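You operate a simulated robot arm through the tools that you are given. There is no shell and no other tool. Be economical: measure what you need, move in short steps, check, and stop when the job is done.

Carry out the task below with a simulated two-armed robot. There is one attempt and no reset: what you move stays moved.

TASK
Carry the box with both arms and set it on the table end of the side bench.

It is judged by the outcome, as a careful person would: the job done as asked, and still so three seconds after it is handed in. It fails if anything else is knocked over, pushed out of place, dropped, spilled or broken.

THE ROBOT
Two 7-joint arms with two-finger parallel grippers on one trunk, on a base that drives. Base frame: it is fixed to the floor where the robot stands at the start and does not move with it; the origin is under the middle of the robot, x ahead of it, y to its left, z up; the surface under the hand at the start is at about z = 0.86. Readings come in m, rad, newtons and seconds.
The left shoulder is at the start at [-0.082, 0.119, 0.851], the right one opposite. With the tool pointing down near the work surface each hand reaches from about 0.12 to 0.58 m from the robot's upright axis, wherever it stands, measured 20 degrees to its own side. Places, roughly: table end of the side bench [-2.1, 4.2, 0.9]. Payload 3.43 kg a hand.
Tool frame (each hand has its own): the origin (TCP) lies between the finger pads and is the grasp point; the fingertips stand 0.03 m ahead of it; z points along the fingers, y is the line along which they close. The gripper opens to 0.094 m. The fingers are 0.028 m wide and 0.01 m thick; the gripper's body (0.05 by 0.096 m) begins 0.055 m behind the TCP.
Orientation is told as [roll, pitch, yaw] about the base's x, y, z axes, in that order, counted from this pose: with the fingers straight down and closing along the base's y, the tool's x points along the base's -x, its y along +y and its z along -z.

THE INTERFACE
- The arms move only by the tool jog_arm. It takes "left_steps", "right_steps" or both (then of equal length, played together; a hand with none holds still); each is a list of rows, each a list of 6 numbers: the shift along the tool's x, y, z in cm, then the turn, a rotation vector about the tool's x, y, z in rad. In form: [[x, y, z, wx, wy, wz], ...]. A call has 1 to 8 rows; each row shifts and turns the commanded pose from where the row before left it, along the tool's axes as they then stand. "left_hand" and "right_hand" are, for a hand that has rows, the finger opening in cm, from 0 to 9.4, set as the call begins (left out, the last holds). Each row takes 0.2 s and may step no farther than 0.05 m and 0.15 rad from the row before; otherwise, or with a gripper value out of range, the whole call is refused. A pose out of reach is approached as far as the arm can. The call stops where the force on the tool passes 40 N (or 10 N more than at its start, if that is more) or the arm is blocked; 0.2 s more then pass. Each finger travels about 0.153 m/s and halts on what it meets, pressing with about 26 N; the grip force reading is that of the motor and also rises with nothing between the fingers. The clock runs only during rows and for 0.2 s after the last one: add rows that do not move to give the fingers time. It gives the time, the measured TCP pose, the force on the tool (base axes), the opening and the grip force at its end, in the units of the frame above (readings bear some noise), with the torque about the TCP (base axes, N m) and any sound that the robot's microphone picked up, and new pictures: "views" is both (left out), scene, wrist or none (wrist: the cameras of the hands that moved).
- Cameras (640 x 400 px; columns grow to the right, rows downward): "scene" is now at [0.0442, 0.0071, 1.5601]; the picture's right is [0.19, -0.98, 0.00], its down [-0.74, -0.14, -0.65] and it looks along [0.64, 0.12, -0.76] (base axes); focal length 259 px, centre (320, 200). "left" rides on the left gripper at [0.076, -0.014, -0.103] in its tool frame; the picture's right is [0.18, 0.98, 0.00], its down [-0.75, 0.14, -0.64] and it looks along [-0.63, 0.12, 0.77] (tool axes); focal length 243 px, centre (320, 200). "right" rides on the right gripper at [0.076, 0.014, -0.102] in its tool frame; the picture's right is [-0.18, 0.98, 0.00], its down [-0.75, -0.14, -0.64] and it looks along [-0.63, -0.12, 0.77] (tool axes); focal length 243 px, centre (320, 200). There is no depth. A picture from a camera that has moved, and an enlarged one, comes with that camera's place and axes in the base frame and with its lens. The place of the scene camera against the robot may be out by one fixed shift of up to 0.018 m in any direction.
- raise_lower(by): slides the trunk up (or, below 0, down) by that many m; the arms and the scene camera ride with it, the base frame stays. It gives what a move gives, with no picture.
- drive_base(legs): drives the robot by 1 to 6 legs, each [ahead, left, turn to the left] in m, m and rad, along the robot's own axes; the way and the turn of a leg run together, so that a leg with both is an arc; at most 1.5 m and 3.142 rad a leg. The arms and the cameras ride along, it lands a little off, and it stops where it bumps. It gives what a move gives, and a new picture of the scene camera.
- pan_tilt(pan, tilt): turns the head with the scene camera to pan (to the left, within 2.496 rad either way) and tilt (down, from -0.506 to 1.204), counted from straight ahead of the robot. It gives what a move gives, and a new picture of the scene camera.
- enlarge(camera, box): a new picture of the part [left, top, right, bottom] of that camera's present view, enlarged. The clock stands still meanwhile.
- job_done(): hands the job in; it is judged then, once.

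Work in short steps. Places have to be worked out from the pictures, the camera data and where the tool is seen: move nearer, look again, correct. Check each grasp and each placing, and mend what went wrong. You have 120 turns and 260 pictures in all, those below and enlarged ones among them. Open the grippers and draw the arms clear of the work before you hand the job in, unless the task says otherwise; then end with one line.

The tools are called after ">>>" as name(argument=value, ...) on one line, values as JSON. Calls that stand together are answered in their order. jog_arm: Moves the arms, as the interface text tells. Its arguments: {"type":"object","properties":{"left_steps":{"type":"array","items":{"type":"array","items":{"type":"number"}}},"left_hand":{"type":"number"},"right_steps":{"type":"array","items":{"type":"array","items":{"type":"number"}}},"right_hand":{"type":"number"},"views":{"type":"string","enum":["both","scene","wrist","none"]}},"required":[]} The other tools are called the same way: raise_lower (by) slides the trunk up or down; drive_base (legs) drives the base; pan_tilt (pan, tilt) turns the head that bears the scene camera; enlarge (camera, box) takes an enlarged picture of a part of a camera's view; job_done () hands the job in.

At the start:

```text
time_s: 0.0
left_eef_pos: [0.3639, 0.2299, 1.0944]
left_tool_rot: [0.0, 0.002, 0.001]
left_ft_force: [0.1, 0.1, 0.1]
left_ft_torque: [-0.04, -0.02, 0.01]
left_gripper_width: 0.094
left_gripper_force: 0.2
right_eef_pos: [0.3543, -0.0798, 1.1238]
right_tool_rot: [0.0, 0.0, -0.001]
right_ft_force: [-0.5, 0.4, 0.1]
right_ft_torque: [0.01, -0.04, 0.05]
right_gripper_width: 0.0941
right_gripper_force: 0.1
trunk travel left (down, up): [-0.275, 0.06]
robot x, y, heading: [-0.0002, 0.0043, -0.0]
head pan, tilt: [0.188, 0.86]
```

scene: 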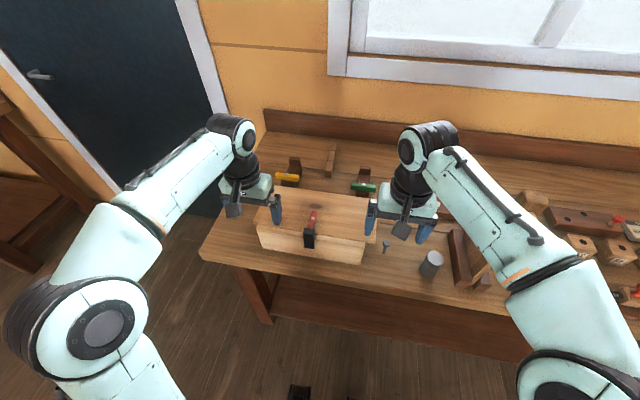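
right: 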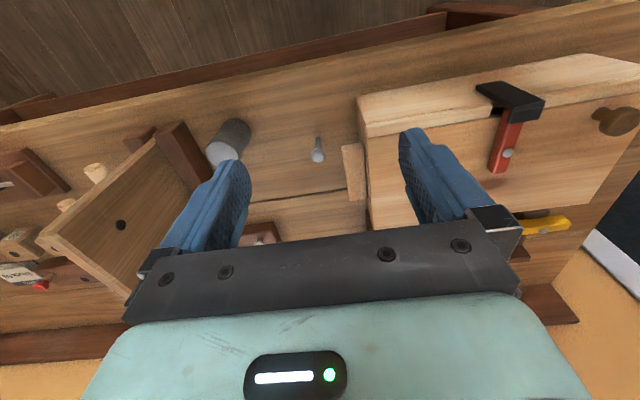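
left: 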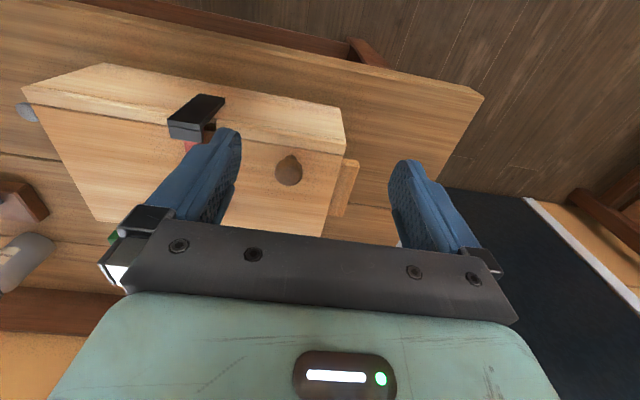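

The box sits between the hands, with a small wooden cleat at each end and a clamp or latch on it. I'll look closer before moving.

>>> enlarge(camera="scene", box=[220, 140, 460, 290])

>>> enlarge(camera="left", box=[0, 40, 400, 290])

>>> enlarge(camera="right", box=[240, 40, 640, 290])

```text
2.67 times, centred on (340, 215) of scene
camera zoom: at [0.0442, 0.0071, 1.5601], right [0.19, -0.98, 0.0], down [-0.74, -0.14, -0.65], along [0.64, 0.12, -0.76], focal length 690 px, centre (267, 160)
```

zoom: 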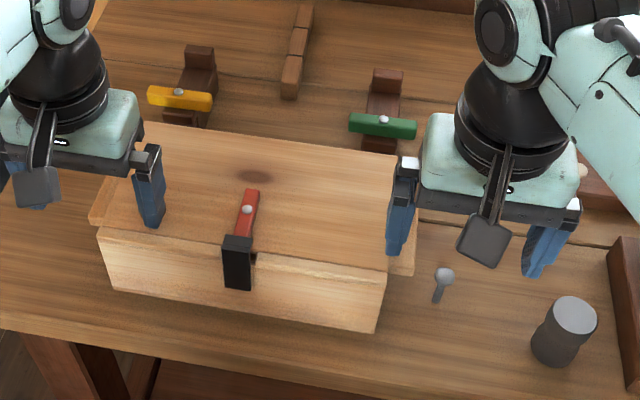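

```text
1.60 times, centred on (200, 165) of left
camera zoom: at [0.2869, 0.2159, 1.1978], right [-0.18, 0.98, 0.0], down [0.75, 0.14, 0.64], along [0.63, 0.12, -0.77], focal length 388 px, centre (512, 256)
```

zoom: 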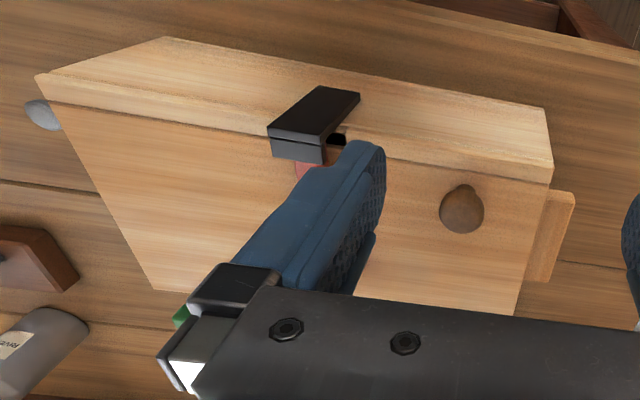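

```text
1.60 times, centred on (440, 165) of right
camera zoom: at [0.279, -0.0643, 1.2249], right [0.18, 0.98, 0.0], down [0.75, -0.14, 0.64], along [0.63, -0.12, -0.77], focal length 388 px, centre (128, 256)
```

zoom: 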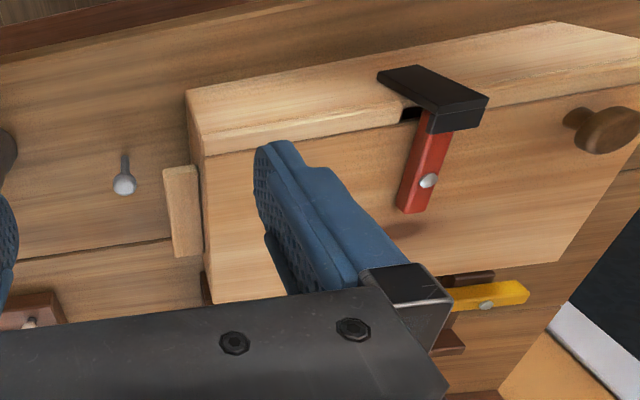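

Box roughly spans x 0.41–0.555, y −0.045–0.257, z 0.86–0.99, with a cleat on each end. I'll spread the hands outward so the cleats can be seen clearly.

>>> jog_arm(left_steps=[[3, 4, 0, 0, 0, 0], [3, 4, 0, 0, 0, 0]], right_steps=[[3, -4, 0, 0, 0, 0], [3, -4, 0, 0, 0, 0]])

>>> enlarge(camera="scene", box=[220, 140, 460, 290])

```text
time_s: 0.6
left_eef_pos: [0.3026, 0.3095, 1.0947]
left_tool_rot: [-0.001, -0.002, -0.002]
left_ft_force: [-0.5, 0.2, 0.3]
left_ft_torque: [0.04, 0.0, -0.03]
left_gripper_width: 0.0943
left_gripper_force: 0.1
right_eef_pos: [0.2932, -0.1592, 1.1219]
right_tool_rot: [0.002, 0.0, 0.001]
right_ft_force: [-0.6, -0.6, -0.2]
right_ft_torque: [0.01, 0.01, 0.03]
right_gripper_width: 0.0941
right_gripper_force: 0.1
trunk travel left (down, up): [-0.275, 0.06]
robot x, y, heading: [0.0011, -0.0029, -0.002]
head pan, tilt: [0.188, 0.86]
camera scene: at [0.0426, 0.0068, 1.5601], right [0.19, -0.98, 0.0], down [-0.74, -0.14, -0.65], along [0.64, 0.12, -0.76], focal length 259 px, centre (320, 200)
camera right: at [0.2172, -0.1435, 1.223], right [0.18, 0.98, 0.0], down [0.75, -0.14, 0.64], along [0.63, -0.12, -0.77], focal length 243 px, centre (320, 200)
camera left: at [0.2259, 0.2962, 1.1972], right [-0.18, 0.98, 0.0], down [0.75, 0.14, 0.64], along [0.63, 0.12, -0.77], focal length 243 px, centre (320, 200)
```

scene: 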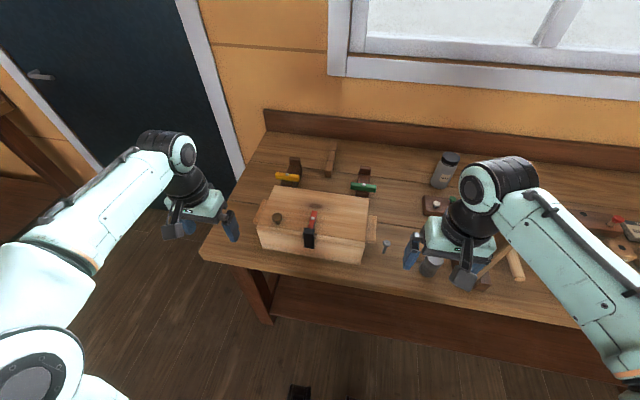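
right: 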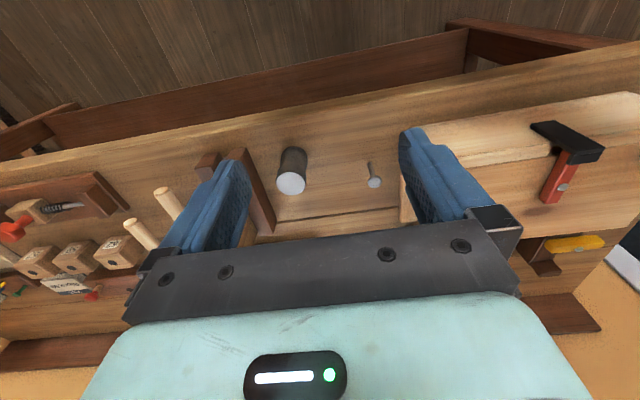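
left: 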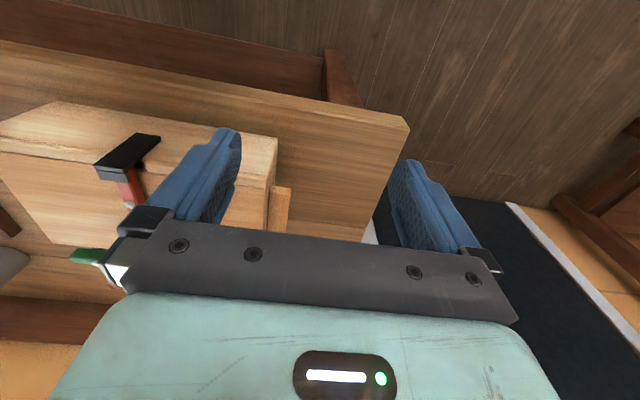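

```text
2.67 times, centred on (340, 215) of scene
camera zoom: at [0.0426, 0.0068, 1.5601], right [0.19, -0.98, 0.0], down [-0.74, -0.14, -0.65], along [0.64, 0.12, -0.76], focal length 690 px, centre (267, 160)
```

zoom: 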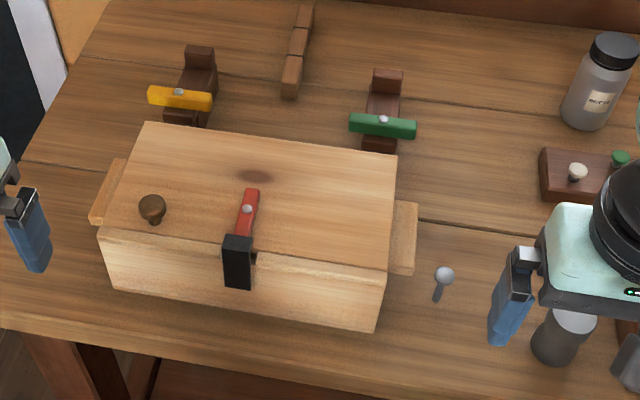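

The cleats are about 8 cm long in x and stick out about 2.5 cm. Before grasping, I'll survey the target and the route by turning the head.

>>> pan_tilt(pan=2.03, tilt=0.25)

>>> pan_tilt(pan=1.1, tilt=0.35)

>>> pan_tilt(pan=2.496, tilt=0.6)

```text
time_s: 2.4
left_eef_pos: [0.3042, 0.3094, 1.0936]
left_tool_rot: [0.001, 0.0, -0.001]
left_ft_force: [0.3, 0.9, 0.3]
left_ft_torque: [0.0, 0.0, -0.03]
left_gripper_width: 0.0941
left_gripper_force: 0.0
right_eef_pos: [0.2948, -0.1591, 1.121]
right_tool_rot: [0.0, 0.0, 0.0]
right_ft_force: [0.4, 0.2, -0.5]
right_ft_torque: [0.01, 0.01, -0.01]
right_gripper_width: 0.0938
right_gripper_force: 0.1
trunk travel left (down, up): [-0.275, 0.06]
robot x, y, heading: [0.0005, 0.0001, -0.003]
head pan, tilt: [2.03, 0.25]
camera scene: at [-0.0734, 0.0763, 1.614], right [0.9, 0.44, 0.0], down [0.11, -0.22, -0.97], along [-0.43, 0.87, -0.25], focal length 259 px, centre (320, 200)
```

scene: 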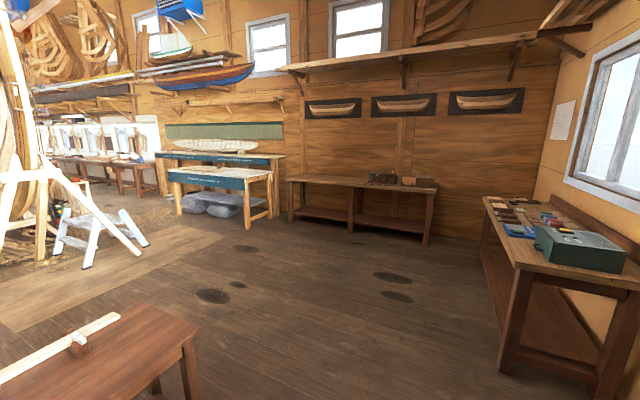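

```text
time_s: 3.6
left_eef_pos: [0.3047, 0.3092, 1.0953]
left_tool_rot: [0.0, 0.0, -0.001]
left_ft_force: [-0.4, 0.8, -0.7]
left_ft_torque: [0.05, 0.0, 0.01]
left_gripper_width: 0.0942
left_gripper_force: 0.1
right_eef_pos: [0.2936, -0.1592, 1.1214]
right_tool_rot: [-0.002, 0.0, 0.0]
right_ft_force: [0.4, -0.1, 0.6]
right_ft_torque: [0.02, 0.02, 0.01]
right_gripper_width: 0.0939
right_gripper_force: 0.1
trunk travel left (down, up): [-0.275, 0.06]
robot x, y, heading: [0.0016, 0.0003, -0.001]
head pan, tilt: [1.1, 0.351]
camera scene: at [0.0101, 0.0755, 1.6045], right [0.89, -0.45, 0.0], down [-0.16, -0.31, -0.94], along [0.43, 0.84, -0.34], focal length 259 px, centre (320, 200)
```

scene: 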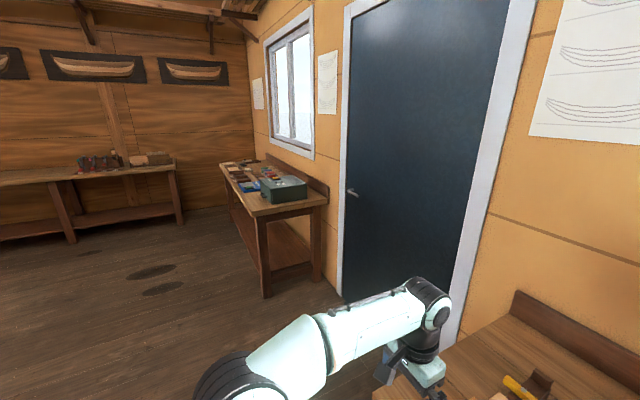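

```text
time_s: 5.2
left_eef_pos: [0.3042, 0.3095, 1.0943]
left_tool_rot: [-0.001, -0.001, 0.001]
left_ft_force: [-0.8, -0.6, -0.6]
left_ft_torque: [0.0, -0.02, 0.04]
left_gripper_width: 0.0942
left_gripper_force: 0.1
right_eef_pos: [0.2945, -0.1585, 1.122]
right_tool_rot: [-0.001, 0.0, 0.0]
right_ft_force: [-0.4, 0.5, -0.6]
right_ft_torque: [-0.01, 0.01, -0.02]
right_gripper_width: 0.0936
right_gripper_force: 0.0
trunk travel left (down, up): [-0.275, 0.06]
robot x, y, heading: [-0.0001, 0.0037, 0.001]
head pan, tilt: [2.496, 0.6]
camera scene: at [-0.1026, 0.0458, 1.5818], right [0.6, 0.8, 0.0], down [0.45, -0.34, -0.83], along [-0.66, 0.5, -0.56], focal length 259 px, centre (320, 200)
```

scene: 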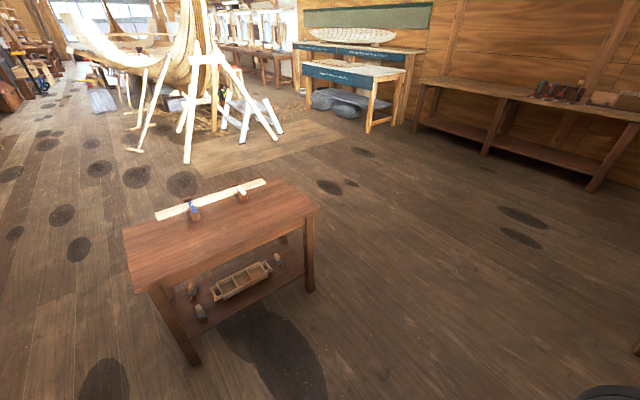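

The target is the left end of the bench along the far wall, at about (-2.1, 4.2), and the floor looks clear if I pass right of the low red table (x<-1). First I'll centre the robot on the box (y≈0.106) and turn the head back.

>>> drive_base(legs=[[0.03, 0.105, 0]])

>>> pan_tilt(pan=0.0, tilt=0.95)

>>> enlarge(camera="scene", box=[220, 100, 420, 225])

```text
time_s: 6.8
left_eef_pos: [0.3327, 0.4147, 1.095]
left_tool_rot: [0.001, 0.0, 0.001]
left_ft_force: [0.0, -0.2, -0.3]
left_ft_torque: [-0.01, -0.01, -0.01]
left_gripper_width: 0.0941
left_gripper_force: 0.0
right_eef_pos: [0.324, -0.0541, 1.1234]
right_tool_rot: [0.0, 0.0, 0.0]
right_ft_force: [-0.3, 0.0, 0.2]
right_ft_torque: [0.0, 0.0, 0.0]
right_gripper_width: 0.0937
right_gripper_force: 0.1
trunk travel left (down, up): [-0.275, 0.06]
robot x, y, heading: [0.0281, 0.1073, 0.001]
head pan, tilt: [2.496, 0.6]
camera scene: at [-0.073, 0.1507, 1.5817], right [0.6, 0.8, 0.0], down [0.45, -0.34, -0.83], along [-0.66, 0.5, -0.56], focal length 259 px, centre (320, 200)
```

scene: 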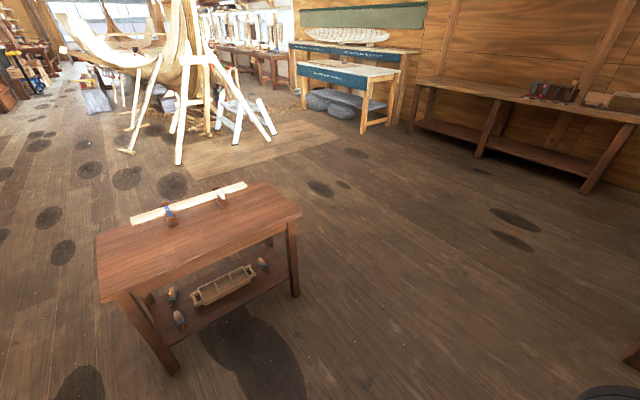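

```text
time_s: 9.0
left_eef_pos: [0.334, 0.4144, 1.0934]
left_tool_rot: [-0.002, 0.001, -0.001]
left_ft_force: [0.3, 0.5, 0.3]
left_ft_torque: [0.01, -0.03, -0.03]
left_gripper_width: 0.0938
left_gripper_force: 0.1
right_eef_pos: [0.3234, -0.0531, 1.1225]
right_tool_rot: [-0.001, 0.001, 0.002]
right_ft_force: [-0.2, -0.2, -0.9]
right_ft_torque: [0.02, 0.0, 0.0]
right_gripper_width: 0.0941
right_gripper_force: 0.1
trunk travel left (down, up): [-0.275, 0.06]
robot x, y, heading: [0.0306, 0.1052, 0.001]
head pan, tilt: [0.0, 0.949]
camera scene: at [0.0702, 0.0973, 1.5534], right [0.0, -1.0, 0.0], down [-0.81, 0.0, -0.58], along [0.58, 0.0, -0.81], focal length 259 px, centre (320, 200)
```

scene: 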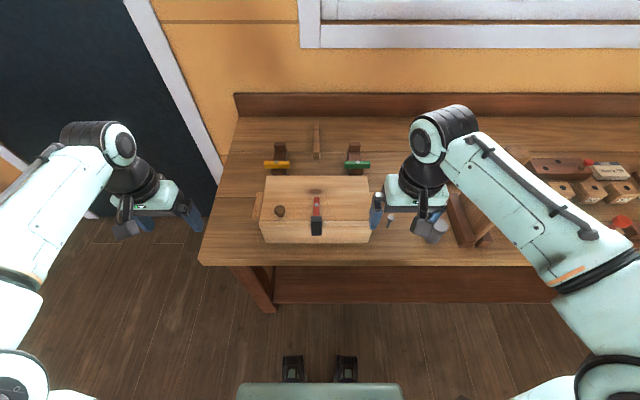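

```text
3.20 times, centred on (320, 162) of scene
camera zoom: at [0.0702, 0.0973, 1.5534], right [0.0, -1.0, 0.0], down [-0.81, 0.0, -0.58], along [0.58, 0.0, -0.81], focal length 827 px, centre (320, 320)
```

zoom: 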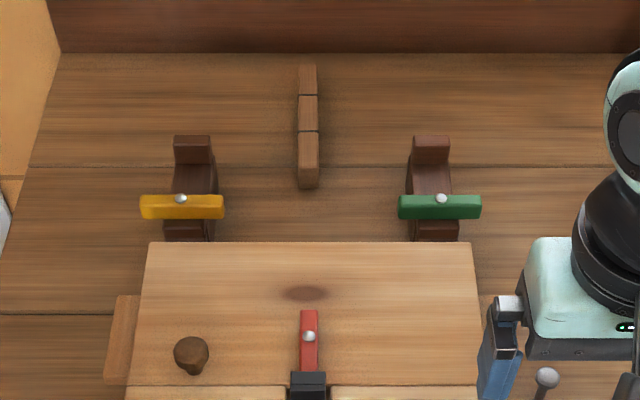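

I want to know whether the red/black piece ties the box to the bench, so I'll zoom in on the front face.

>>> enlarge(camera="scene", box=[250, 165, 400, 259])

>>> enlarge(camera="right", box=[340, 40, 640, 228])

```text
4.26 times, centred on (325, 212) of scene
camera zoom: at [0.0702, 0.0973, 1.5534], right [0.0, -1.0, 0.0], down [-0.81, 0.0, -0.58], along [0.58, 0.0, -0.81], focal length 1100 px, centre (299, 149)
```

zoom: 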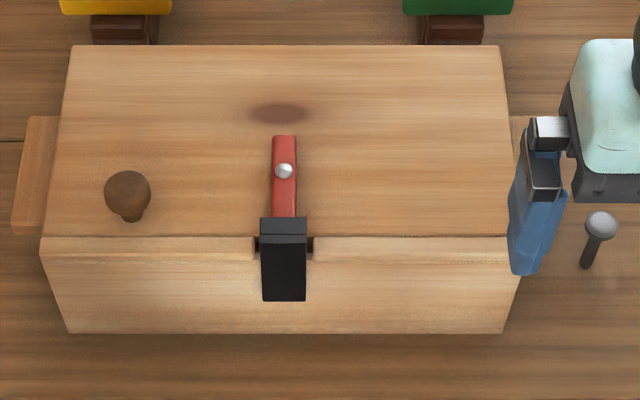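

```text
2.13 times, centred on (490, 134) of right
camera zoom: at [0.2484, -0.0385, 1.223], right [0.18, 0.98, 0.0], down [0.75, -0.14, 0.64], along [0.63, -0.12, -0.77], focal length 516 px, centre (-42, 340)
```

zoom: 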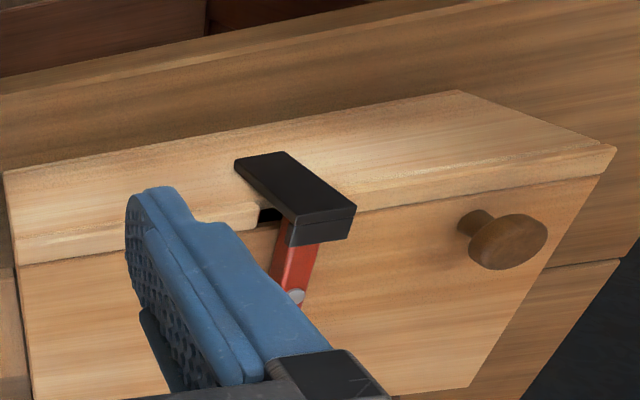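

The latch hangs on the front and doesn't reach the bench, so the box is free. My plan is to grip each cleat from above, closing along x with the cameras outward. I'll yaw both hands 90° now.

>>> jog_arm(left_steps=[[0, 0, 0, 0, 0, 0.143], [0, 0, 0, 0, 0, 0.143], [0, 0, 0, 0, 0, 0.143], [0, 0, 0, 0, 0, 0.143], [0, 0, 0, 0, 0, 0.143], [0, 0, 0, 0, 0, 0.143]], right_steps=[[0, 0, 0, 0, 0, -0.143], [0, 0, 0, 0, 0, -0.143], [0, 0, 0, 0, 0, -0.143], [0, 0, 0, 0, 0, -0.143], [0, 0, 0, 0, 0, -0.143], [0, 0, 0, 0, 0, -0.143]], views="none")

>>> jog_arm(left_steps=[[0, 0, 0, 0, 0, 0.143], [0, 0, 0, 0, 0, 0.143], [0, 0, 0, 0, 0, 0.143], [0, 0, 0, 0, 0, 0.143], [0, 0, 0, 0, 0, 0.1408]], right_steps=[[0, 0, 0, 0, 0, -0.143], [0, 0, 0, 0, 0, -0.143], [0, 0, 0, 0, 0, -0.143], [0, 0, 0, 0, 0, -0.143], [0, 0, 0, 0, 0, -0.1408]])

```text
time_s: 10.4
left_eef_pos: [0.3317, 0.4136, 1.0945]
left_tool_rot: [-0.001, -0.001, -0.861]
left_ft_force: [-0.8, 0.1, -0.2]
left_ft_torque: [-0.02, -0.01, -0.02]
left_gripper_width: 0.094
left_gripper_force: 0.0
right_eef_pos: [0.3244, -0.0541, 1.121]
right_tool_rot: [0.001, 0.0, 0.862]
right_ft_force: [-0.4, 0.3, -0.2]
right_ft_torque: [0.0, 0.01, -0.01]
right_gripper_width: 0.0938
right_gripper_force: 0.0
trunk travel left (down, up): [-0.275, 0.06]
robot x, y, heading: [0.0269, 0.106, 0.001]
head pan, tilt: [0.0, 0.949]
```

```text
time_s: 11.6
left_eef_pos: [0.3343, 0.4142, 1.0942]
left_tool_rot: [0.001, -0.001, -1.575]
left_ft_force: [0.8, 0.2, 0.7]
left_ft_torque: [0.0, 0.01, 0.03]
left_gripper_width: 0.094
left_gripper_force: 0.0
right_eef_pos: [0.3236, -0.0544, 1.1214]
right_tool_rot: [-0.002, 0.0, 1.573]
right_ft_force: [-0.3, 0.1, -1.5]
right_ft_torque: [0.0, 0.05, -0.01]
right_gripper_width: 0.0941
right_gripper_force: 0.1
trunk travel left (down, up): [-0.275, 0.06]
robot x, y, heading: [0.0288, 0.1077, 0.001]
head pan, tilt: [0.0, 0.949]
camera scene: at [0.0702, 0.0972, 1.5533], right [0.0, -1.0, 0.0], down [-0.81, 0.0, -0.58], along [0.58, 0.0, -0.81], focal length 259 px, centre (320, 200)
camera right: at [0.31, -0.1296, 1.2229], right [-0.98, 0.18, 0.0], down [0.14, 0.75, 0.64], along [0.12, 0.63, -0.77], focal length 243 px, centre (320, 200)
camera left: at [0.3197, 0.4913, 1.1972], right [0.98, 0.18, 0.0], down [0.14, -0.75, 0.64], along [0.12, -0.63, -0.77], focal length 243 px, centre (320, 200)
```

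scene: 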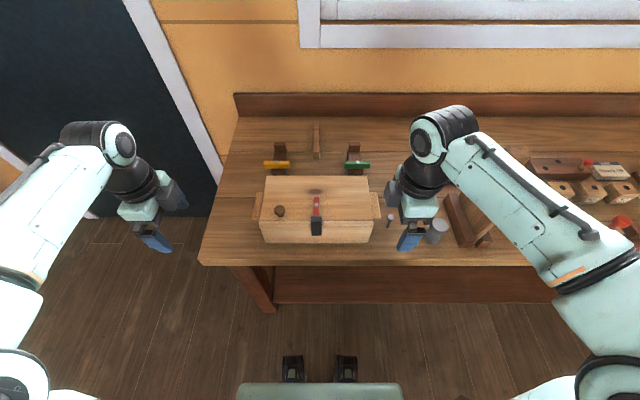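
right: 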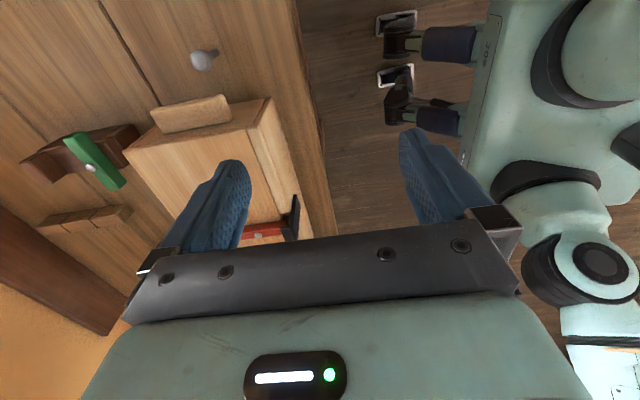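
left: 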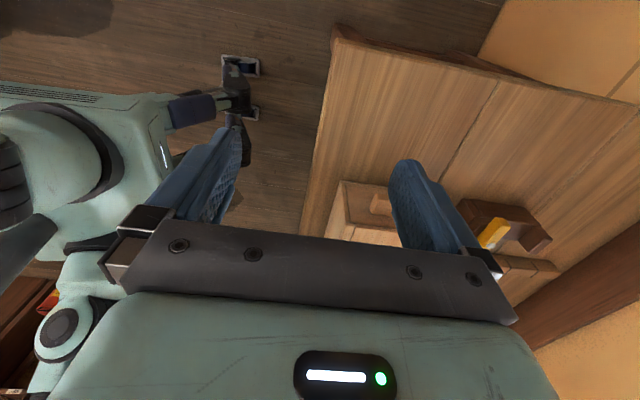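

Both yaws succeeded. Now I'll slide both hands forward to x≈0.48, standing just outboard of the cleats, to see them from close up.

>>> jog_arm(left_steps=[[-1.3, 3.8, 0, 0, 0, 0], [-1.3, 3.8, 0, 0, 0, 0], [-1.3, 3.8, 0, 0, 0, 0], [-1.3, 3.8, 0, 0, 0, 0]], right_steps=[[1.2, -4, 0, 0, 0, 0], [1.2, -4, 0, 0, 0, 0], [1.2, -4, 0, 0, 0, 0], [1.2, -4, 0, 0, 0, 0]])

>>> enlarge(camera="left", box=[160, 100, 480, 300])

>>> enlarge(camera="right", box=[160, 100, 480, 300])

```text
time_s: 12.6
left_eef_pos: [0.4902, 0.3604, 1.0915]
left_tool_rot: [-0.005, 0.0, -1.57]
left_ft_force: [1.0, 0.3, 0.2]
left_ft_torque: [-0.01, 0.05, 0.0]
left_gripper_width: 0.0942
left_gripper_force: 0.0
right_eef_pos: [0.4872, -0.102, 1.1204]
right_tool_rot: [0.003, 0.001, 1.573]
right_ft_force: [0.4, 0.1, 0.3]
right_ft_torque: [0.02, 0.03, -0.01]
right_gripper_width: 0.0941
right_gripper_force: 0.0
trunk travel left (down, up): [-0.275, 0.06]
robot x, y, heading: [0.0316, 0.1033, 0.001]
head pan, tilt: [0.0, 0.949]
camera scene: at [0.0737, 0.0969, 1.5533], right [0.0, -1.0, 0.0], down [-0.81, 0.0, -0.58], along [0.58, 0.0, -0.81], focal length 259 px, centre (320, 200)
camera right: at [0.4735, -0.1773, 1.2221], right [-0.98, 0.18, 0.0], down [0.14, 0.75, 0.64], along [0.12, 0.63, -0.77], focal length 243 px, centre (320, 200)
camera left: at [0.4755, 0.4388, 1.1941], right [0.98, 0.18, 0.0], down [0.14, -0.75, 0.64], along [0.11, -0.63, -0.77], focal length 243 px, centre (320, 200)
```

scene: 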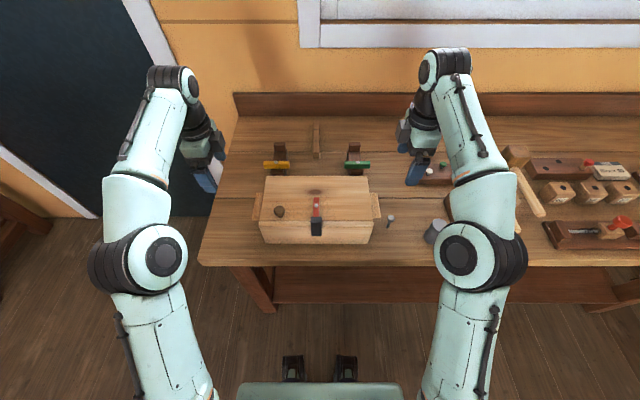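
right: 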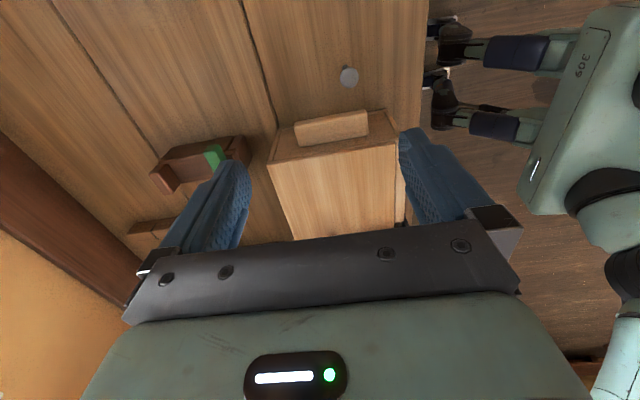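
left: 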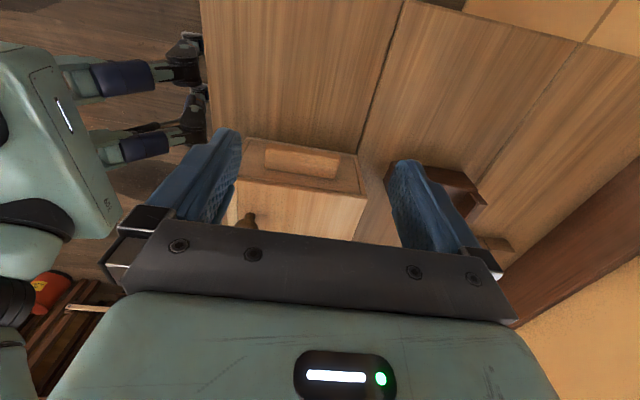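

```text
2.00 times, centred on (320, 200) of left
camera zoom: at [0.4755, 0.4388, 1.1941], right [0.98, 0.18, 0.0], down [0.14, -0.75, 0.64], along [0.11, -0.63, -0.77], focal length 485 px, centre (320, 200)
```

zoom: 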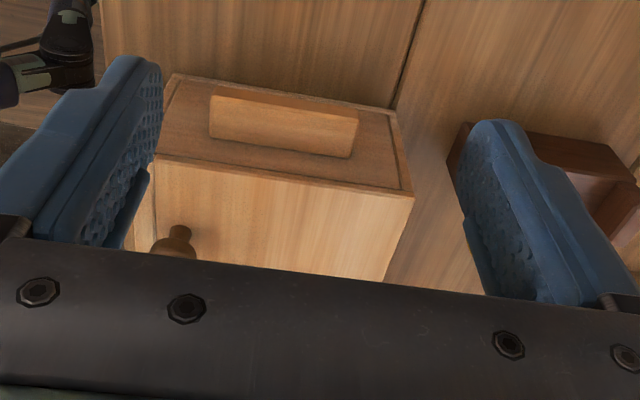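

```text
2.00 times, centred on (320, 200) of right
camera zoom: at [0.4735, -0.1773, 1.2221], right [-0.98, 0.18, 0.0], down [0.14, 0.75, 0.64], along [0.12, 0.63, -0.77], focal length 485 px, centre (320, 200)
```

zoom: 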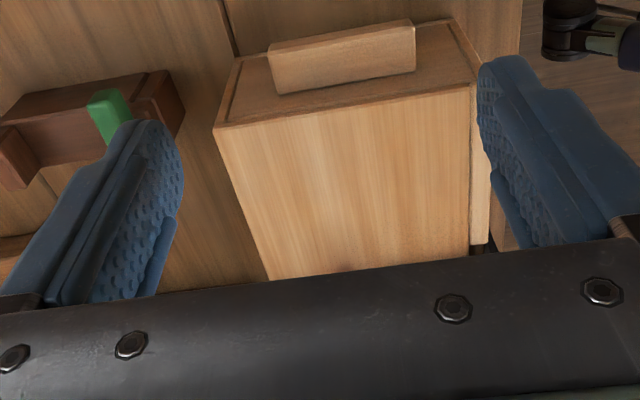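

From the wrist cameras, the cleats are about 8.1 cm long, centred at x≈0.483, with tops near z≈0.95. The right wall is at y≈-0.045 and the left is somewhere in 0.255–0.275. I'll descend partway above the cleats and re-measure.

>>> jog_arm(left_steps=[[-2, -0.2, 0, 0, 0, 0], [-2, -0.3, 2, 0, 0, 0], [-2, -0.2, 2, 0, 0, 0], [0, 0, 2, 0, 0, 0]], right_steps=[[-1.1, 0.2, 2, 0, 0, 0], [-1.1, 0.2, 2, 0, 0, 0], [-1.0, 0, 2.5, 0, 0, 0], [0, 0, 2.5, 0, 0, 0]])

>>> enlarge(camera="scene", box=[220, 150, 420, 275])

>>> enlarge(camera="left", box=[160, 50, 480, 250])

>>> enlarge(camera="right", box=[160, 50, 480, 250])

```text
time_s: 13.6
left_eef_pos: [0.4778, 0.302, 1.0331]
left_tool_rot: [0.002, -0.001, -1.571]
left_ft_force: [0.2, -0.4, -0.4]
left_ft_torque: [-0.03, 0.0, 0.0]
left_gripper_width: 0.0941
left_gripper_force: 0.0
right_eef_pos: [0.4804, -0.0689, 1.0308]
right_tool_rot: [0.0, -0.001, 1.568]
right_ft_force: [-0.3, -0.6, -0.2]
right_ft_torque: [-0.05, -0.03, 0.0]
right_gripper_width: 0.094
right_gripper_force: 0.0
trunk travel left (down, up): [-0.275, 0.06]
robot x, y, heading: [0.031, 0.1058, -0.001]
head pan, tilt: [0.0, 0.949]
camera scene: at [0.0706, 0.0974, 1.5533], right [0.0, -1.0, 0.0], down [-0.81, 0.0, -0.58], along [0.58, 0.0, -0.81], focal length 259 px, centre (320, 200)
camera right: at [0.4662, -0.1441, 1.1326], right [-0.98, 0.19, 0.0], down [0.14, 0.75, 0.64], along [0.12, 0.63, -0.77], focal length 243 px, centre (320, 200)
camera left: at [0.4639, 0.3789, 1.1355], right [0.98, 0.18, 0.0], down [0.14, -0.75, 0.64], along [0.12, -0.63, -0.77], focal length 243 px, centre (320, 200)
```

scene: 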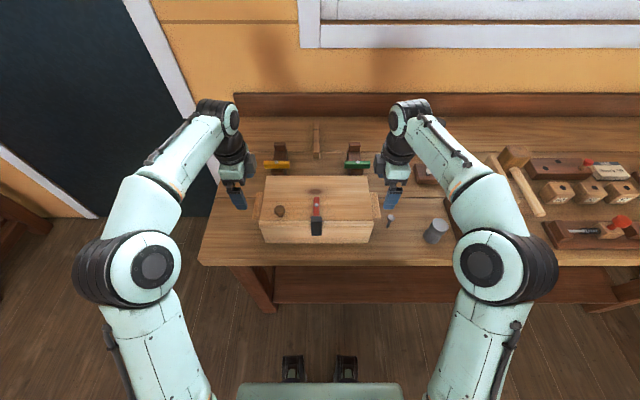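
right: 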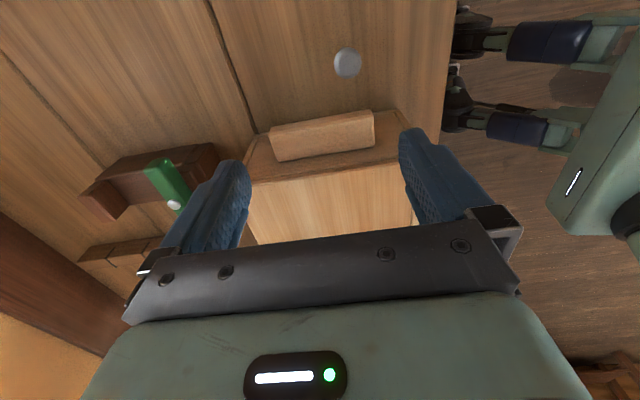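
left: 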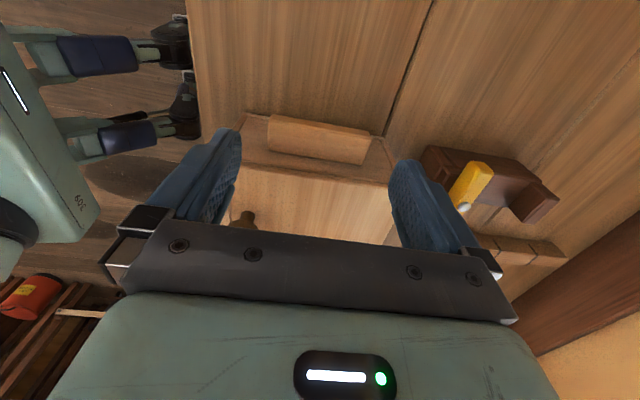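

```text
3.20 times, centred on (320, 212) of scene
camera zoom: at [0.0706, 0.0974, 1.5533], right [0.0, -1.0, 0.0], down [-0.81, 0.0, -0.58], along [0.58, 0.0, -0.81], focal length 827 px, centre (320, 160)
```

zoom: 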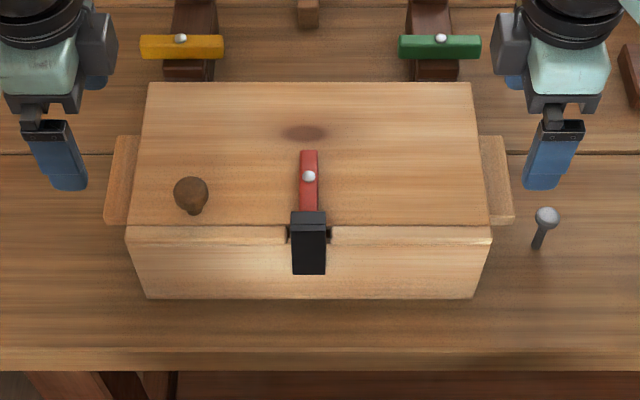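

```text
2.00 times, centred on (320, 150) of left
camera zoom: at [0.4639, 0.3789, 1.1355], right [0.98, 0.18, 0.0], down [0.14, -0.75, 0.64], along [0.12, -0.63, -0.77], focal length 485 px, centre (320, 300)
```

zoom: 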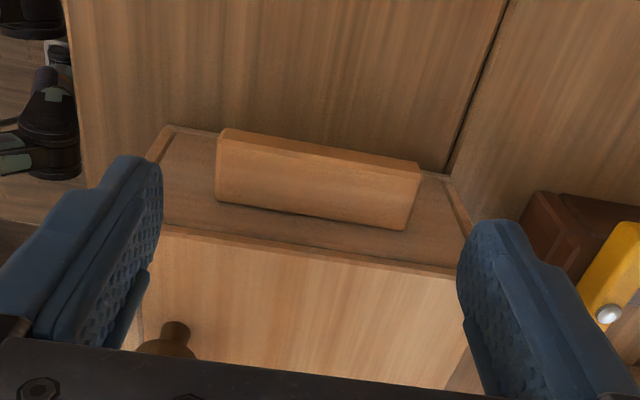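

```text
2.00 times, centred on (320, 150) of right
camera zoom: at [0.4662, -0.1441, 1.1326], right [-0.98, 0.19, 0.0], down [0.14, 0.75, 0.64], along [0.12, 0.63, -0.77], focal length 485 px, centre (320, 300)
```

zoom: 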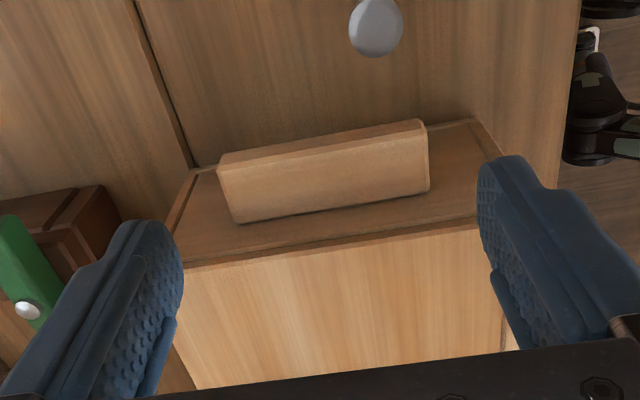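

Wall y's measure about -0.043 (right) and 0.27 (left), with the cleat centre at x≈0.481. The fingers straddle both cleats in x. I'll lower to just above the cleat tops and check the gaps.

>>> jog_arm(left_steps=[[0, 0.3, 1.5, 0, 0, 0], [0, 0, 2.0, 0, 0, 0]], right_steps=[[0, 0, 1.5, 0, 0, 0], [0, 0, 2.0, 0, 0, 0]], views="none")

>>> enlarge(camera="scene", box=[220, 150, 420, 275])

>>> enlarge(camera="left", box=[160, 50, 480, 250])

>>> enlarge(camera="right", box=[160, 50, 480, 250])

```text
time_s: 14.2
left_eef_pos: [0.4822, 0.3013, 0.9991]
left_tool_rot: [0.0, 0.0, -1.572]
left_ft_force: [0.2, -0.1, -1.1]
left_ft_torque: [-0.02, -0.03, -0.01]
left_gripper_width: 0.0941
left_gripper_force: 0.1
right_eef_pos: [0.4797, -0.0713, 0.9945]
right_tool_rot: [0.0, 0.002, 1.57]
right_ft_force: [0.7, -0.2, -0.3]
right_ft_torque: [0.0, 0.01, 0.0]
right_gripper_width: 0.0939
right_gripper_force: 0.1
trunk travel left (down, up): [-0.275, 0.06]
robot x, y, heading: [0.0315, 0.1056, 0.002]
head pan, tilt: [0.0, 0.949]
```

```text
3.20 times, centred on (320, 212) of scene
camera zoom: at [0.0704, 0.0972, 1.5533], right [0.0, -1.0, 0.0], down [-0.81, 0.0, -0.58], along [0.58, 0.0, -0.81], focal length 827 px, centre (320, 160)
```

zoom: 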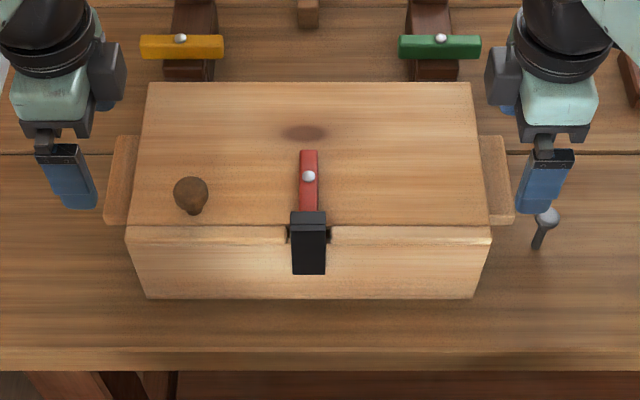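

```text
2.00 times, centred on (320, 150) of left
camera zoom: at [0.4682, 0.3795, 1.1008], right [0.98, 0.18, 0.0], down [0.14, -0.75, 0.64], along [0.12, -0.63, -0.77], focal length 485 px, centre (320, 300)
```

zoom: 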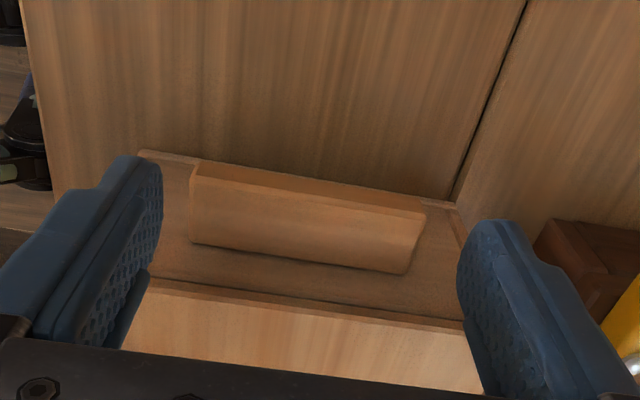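

```text
2.00 times, centred on (320, 150) of right
camera zoom: at [0.4661, -0.1454, 1.0976], right [-0.98, 0.18, 0.0], down [0.14, 0.75, 0.64], along [0.12, 0.63, -0.77], focal length 485 px, centre (320, 300)
```

zoom: 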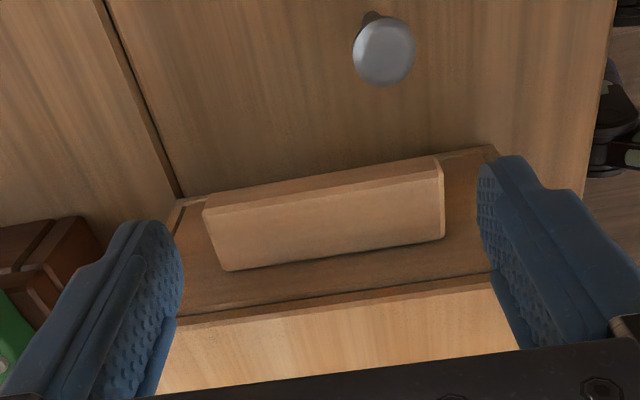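

The latest estimates give cleat tops at z≈0.947, walls at y≈-0.0425 and 0.272, and centre x≈0.481. The fingers straddle with about 5 mm to spare at each end. I'll shift in and descend to grip height, still open.

>>> jog_arm(left_steps=[[-1.0, -0.2, 0, 0, 0, 0], [0, 0, 1.3, 0, 0, 0], [0, 0, 1.3, 0, 0, 0], [0, 0, 1.3, 0, 0, 0], [0, 0, 1.3, 0, 0, 0]], right_steps=[[-0.9, -0.15, 0, 0, 0, 0], [0, 0, 1.2, 0, 0, 0], [0, 0, 1.2, 0, 0, 0], [0, 0, 1.2, 0, 0, 0], [0, 0, 1.2, 0, 0, 0]])

>>> enlarge(camera="scene", box=[220, 150, 420, 275])

```text
time_s: 15.3
left_eef_pos: [0.4826, 0.291, 0.9648]
left_tool_rot: [0.022, -0.004, -1.571]
left_ft_force: [-2.3, -0.3, -1.1]
left_ft_torque: [0.05, 0.0, 0.02]
left_gripper_width: 0.094
left_gripper_force: 0.1
right_eef_pos: [0.4824, -0.0605, 0.9577]
right_tool_rot: [0.002, 0.0, 1.572]
right_ft_force: [0.4, 0.9, 0.1]
right_ft_torque: [-0.01, 0.05, 0.06]
right_gripper_width: 0.094
right_gripper_force: 0.1
trunk travel left (down, up): [-0.275, 0.06]
robot x, y, heading: [0.029, 0.1049, 0.001]
head pan, tilt: [0.0, 0.949]
stopped in row 5 (left hand): the force on the tool passed its limit at 50 N (the readings are from after the stop); the commanded pose is now the measured one
camera scene: at [0.0717, 0.0976, 1.5531], right [0.0, -1.0, 0.0], down [-0.81, 0.0, -0.58], along [0.58, 0.0, -0.81], focal length 259 px, centre (320, 200)
camera right: at [0.4697, -0.1359, 1.0588], right [-0.98, 0.18, 0.0], down [0.14, 0.75, 0.64], along [0.12, 0.63, -0.77], focal length 243 px, centre (320, 200)
camera left: at [0.4666, 0.3693, 1.0674], right [0.98, 0.18, 0.02], down [0.13, -0.75, 0.65], along [0.13, -0.63, -0.76], focal length 243 px, centre (320, 200)
```

scene: 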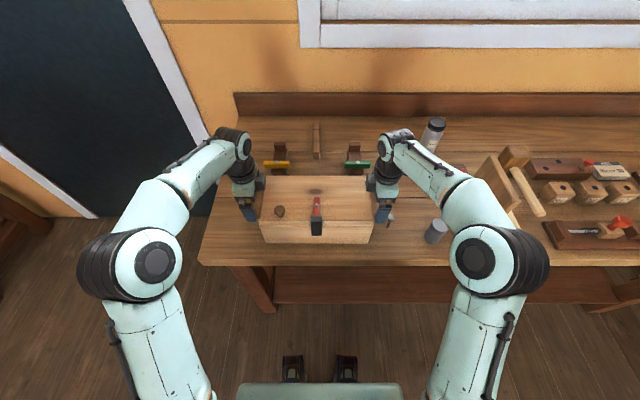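
right: 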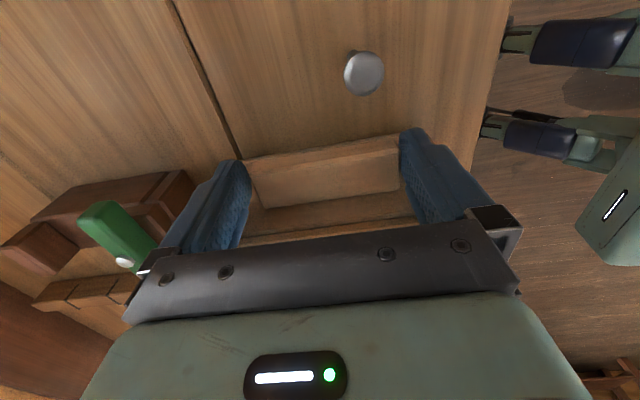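
left: 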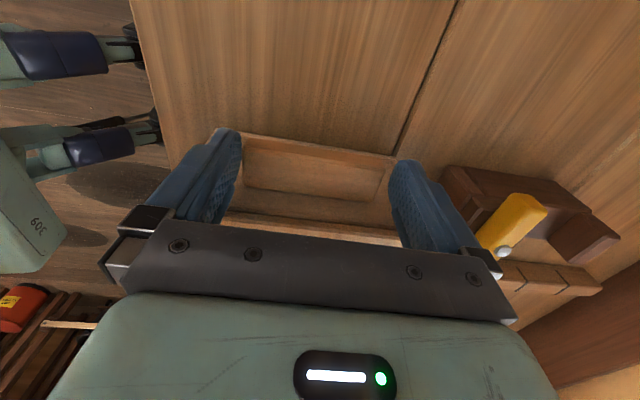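

```text
3.20 times, centred on (320, 212) of scene
camera zoom: at [0.0717, 0.0976, 1.5531], right [0.0, -1.0, 0.0], down [-0.81, 0.0, -0.58], along [0.58, 0.0, -0.81], focal length 827 px, centre (320, 160)
```

zoom: 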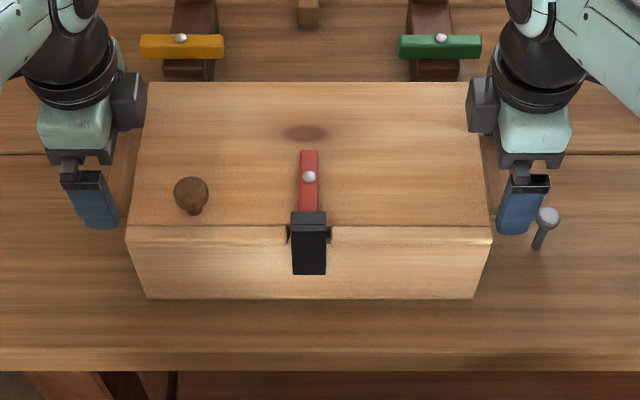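

The left hand met something about 1.5 cm short of the grip height and tilted slightly, and force is now near zero. I'll look closely before doing anything else.

>>> enlarge(camera="left", box=[180, 110, 460, 285])

>>> enlarge(camera="scene", box=[220, 140, 300, 240])

>>> enlarge(camera="right", box=[180, 110, 460, 285])

```text
2.29 times, centred on (320, 198) of left
camera zoom: at [0.4666, 0.3693, 1.0674], right [0.98, 0.18, 0.02], down [0.13, -0.75, 0.65], along [0.13, -0.63, -0.76], focal length 555 px, centre (320, 206)
```

zoom: 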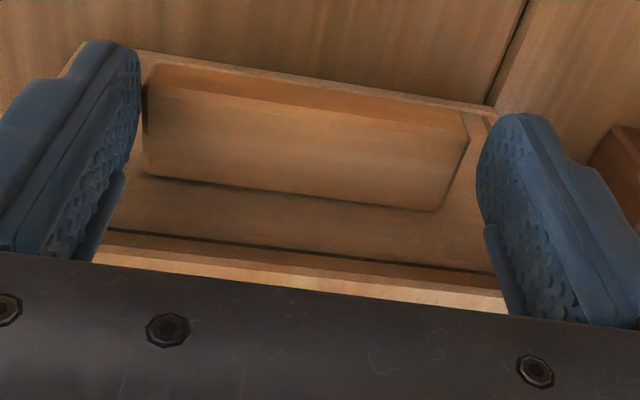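

```text
4.00 times, centred on (260, 190) of scene
camera zoom: at [0.0717, 0.0976, 1.5531], right [0.0, -1.0, 0.0], down [-0.81, 0.0, -0.58], along [0.58, 0.0, -0.81], focal length 1034 px, centre (560, 240)
```

zoom: 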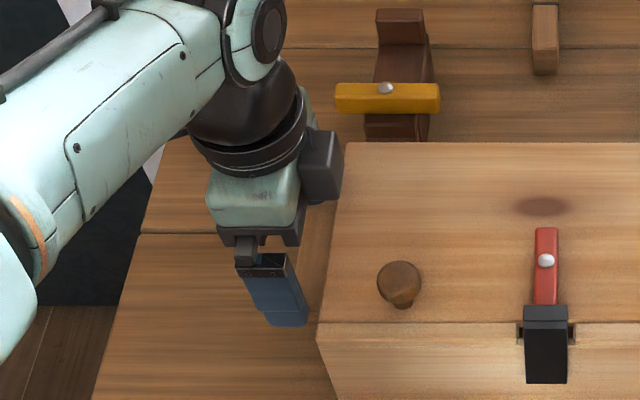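

```text
2.29 times, centred on (320, 198) of right
camera zoom: at [0.4697, -0.1359, 1.0588], right [-0.98, 0.18, 0.0], down [0.14, 0.75, 0.64], along [0.12, 0.63, -0.77], focal length 555 px, centre (320, 206)
```

zoom: 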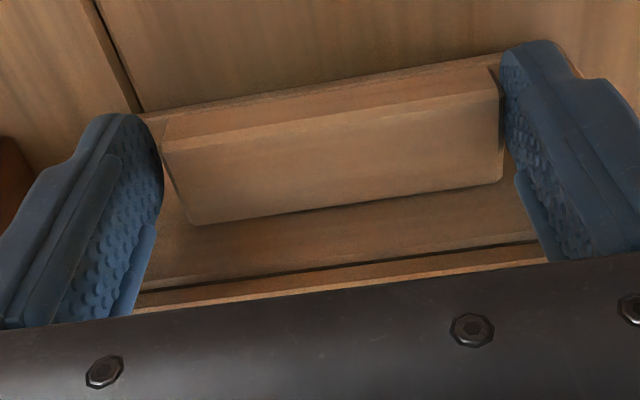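

The contact fits a cleat that is longer (about 8.8 cm) with its top near z≈0.935, so the left fingertip probably landed on it because the hand is about 2 mm off in x. I'll back the left hand up, level it and re-measure.

>>> jog_arm(left_steps=[[0, 0, -1.5, 0.004, -0.022, 0], [0, 0, 0, 0, 0, 0]], views="wrist")

>>> enlarge(camera="left", box=[200, 110, 440, 260])

>>> jog_arm(left_steps=[[0, 0, 0, 0, 0, 0]], right_steps=[[0, 0, 0, 0, 0, 0]], views="none")

>>> jog_arm(left_steps=[[0, 0, 0, 0, 0, 0]], right_steps=[[0, 0, 0, 0, 0, 0]], views="none")

```text
time_s: 15.9
left_eef_pos: [0.4832, 0.2925, 0.9813]
left_tool_rot: [0.02, -0.024, -1.572]
left_ft_force: [-0.6, -0.3, 0.3]
left_ft_torque: [0.01, 0.01, 0.01]
left_gripper_width: 0.0939
left_gripper_force: 0.1
right_eef_pos: [0.4828, -0.0617, 0.9593]
right_tool_rot: [0.0, 0.0, 1.57]
right_ft_force: [-0.3, 0.6, 0.0]
right_ft_torque: [0.0, 0.03, 0.01]
right_gripper_width: 0.094
right_gripper_force: 0.0
trunk travel left (down, up): [-0.275, 0.06]
robot x, y, heading: [0.0308, 0.1068, -0.003]
head pan, tilt: [0.0, 0.949]
camera left: at [0.4661, 0.3712, 1.0814], right [0.98, 0.18, 0.01], down [0.13, -0.74, 0.66], along [0.13, -0.65, -0.75], focal length 243 px, centre (320, 200)
```

left: 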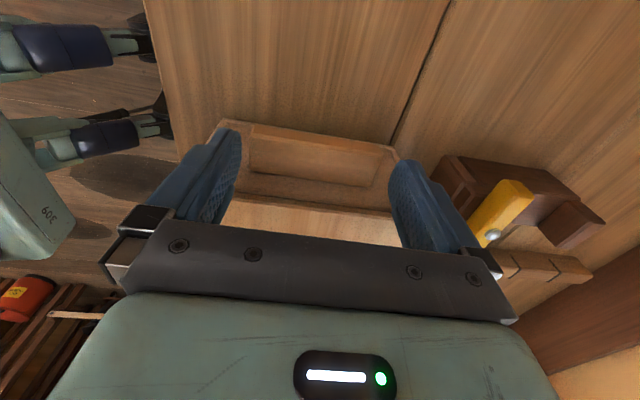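

```text
2.67 times, centred on (320, 185) of left
camera zoom: at [0.4661, 0.3712, 1.0814], right [0.98, 0.18, 0.01], down [0.13, -0.74, 0.66], along [0.13, -0.65, -0.75], focal length 647 px, centre (320, 240)
```

zoom: 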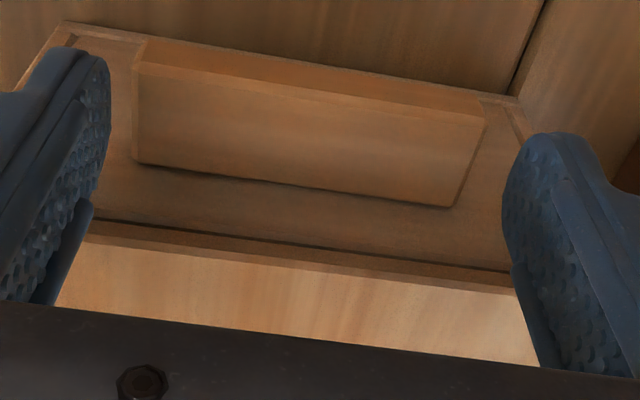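

```text
time_s: 16.3
left_eef_pos: [0.482, 0.2919, 0.9792]
left_tool_rot: [0.02, -0.025, -1.572]
left_ft_force: [-0.1, 0.9, 0.4]
left_ft_torque: [-0.01, 0.0, 0.02]
left_gripper_width: 0.0941
left_gripper_force: 0.0
right_eef_pos: [0.4829, -0.0616, 0.9579]
right_tool_rot: [0.001, 0.001, 1.572]
right_ft_force: [0.0, -0.3, -0.1]
right_ft_torque: [-0.01, -0.03, -0.02]
right_gripper_width: 0.094
right_gripper_force: 0.1
trunk travel left (down, up): [-0.275, 0.06]
robot x, y, heading: [0.0278, 0.0993, 0.005]
head pan, tilt: [0.0, 0.949]
```

```text
time_s: 16.7
left_eef_pos: [0.4819, 0.2921, 0.9813]
left_tool_rot: [0.019, -0.025, -1.572]
left_ft_force: [0.2, 0.2, -0.5]
left_ft_torque: [0.02, 0.02, -0.01]
left_gripper_width: 0.0941
left_gripper_force: 0.2
right_eef_pos: [0.4825, -0.0602, 0.959]
right_tool_rot: [0.0, 0.0, 1.569]
right_ft_force: [-1.5, 0.7, 0.1]
right_ft_torque: [0.02, 0.02, -0.04]
right_gripper_width: 0.0941
right_gripper_force: 0.0
trunk travel left (down, up): [-0.275, 0.06]
robot x, y, heading: [0.0305, 0.1074, -0.0]
head pan, tilt: [0.0, 0.949]
```

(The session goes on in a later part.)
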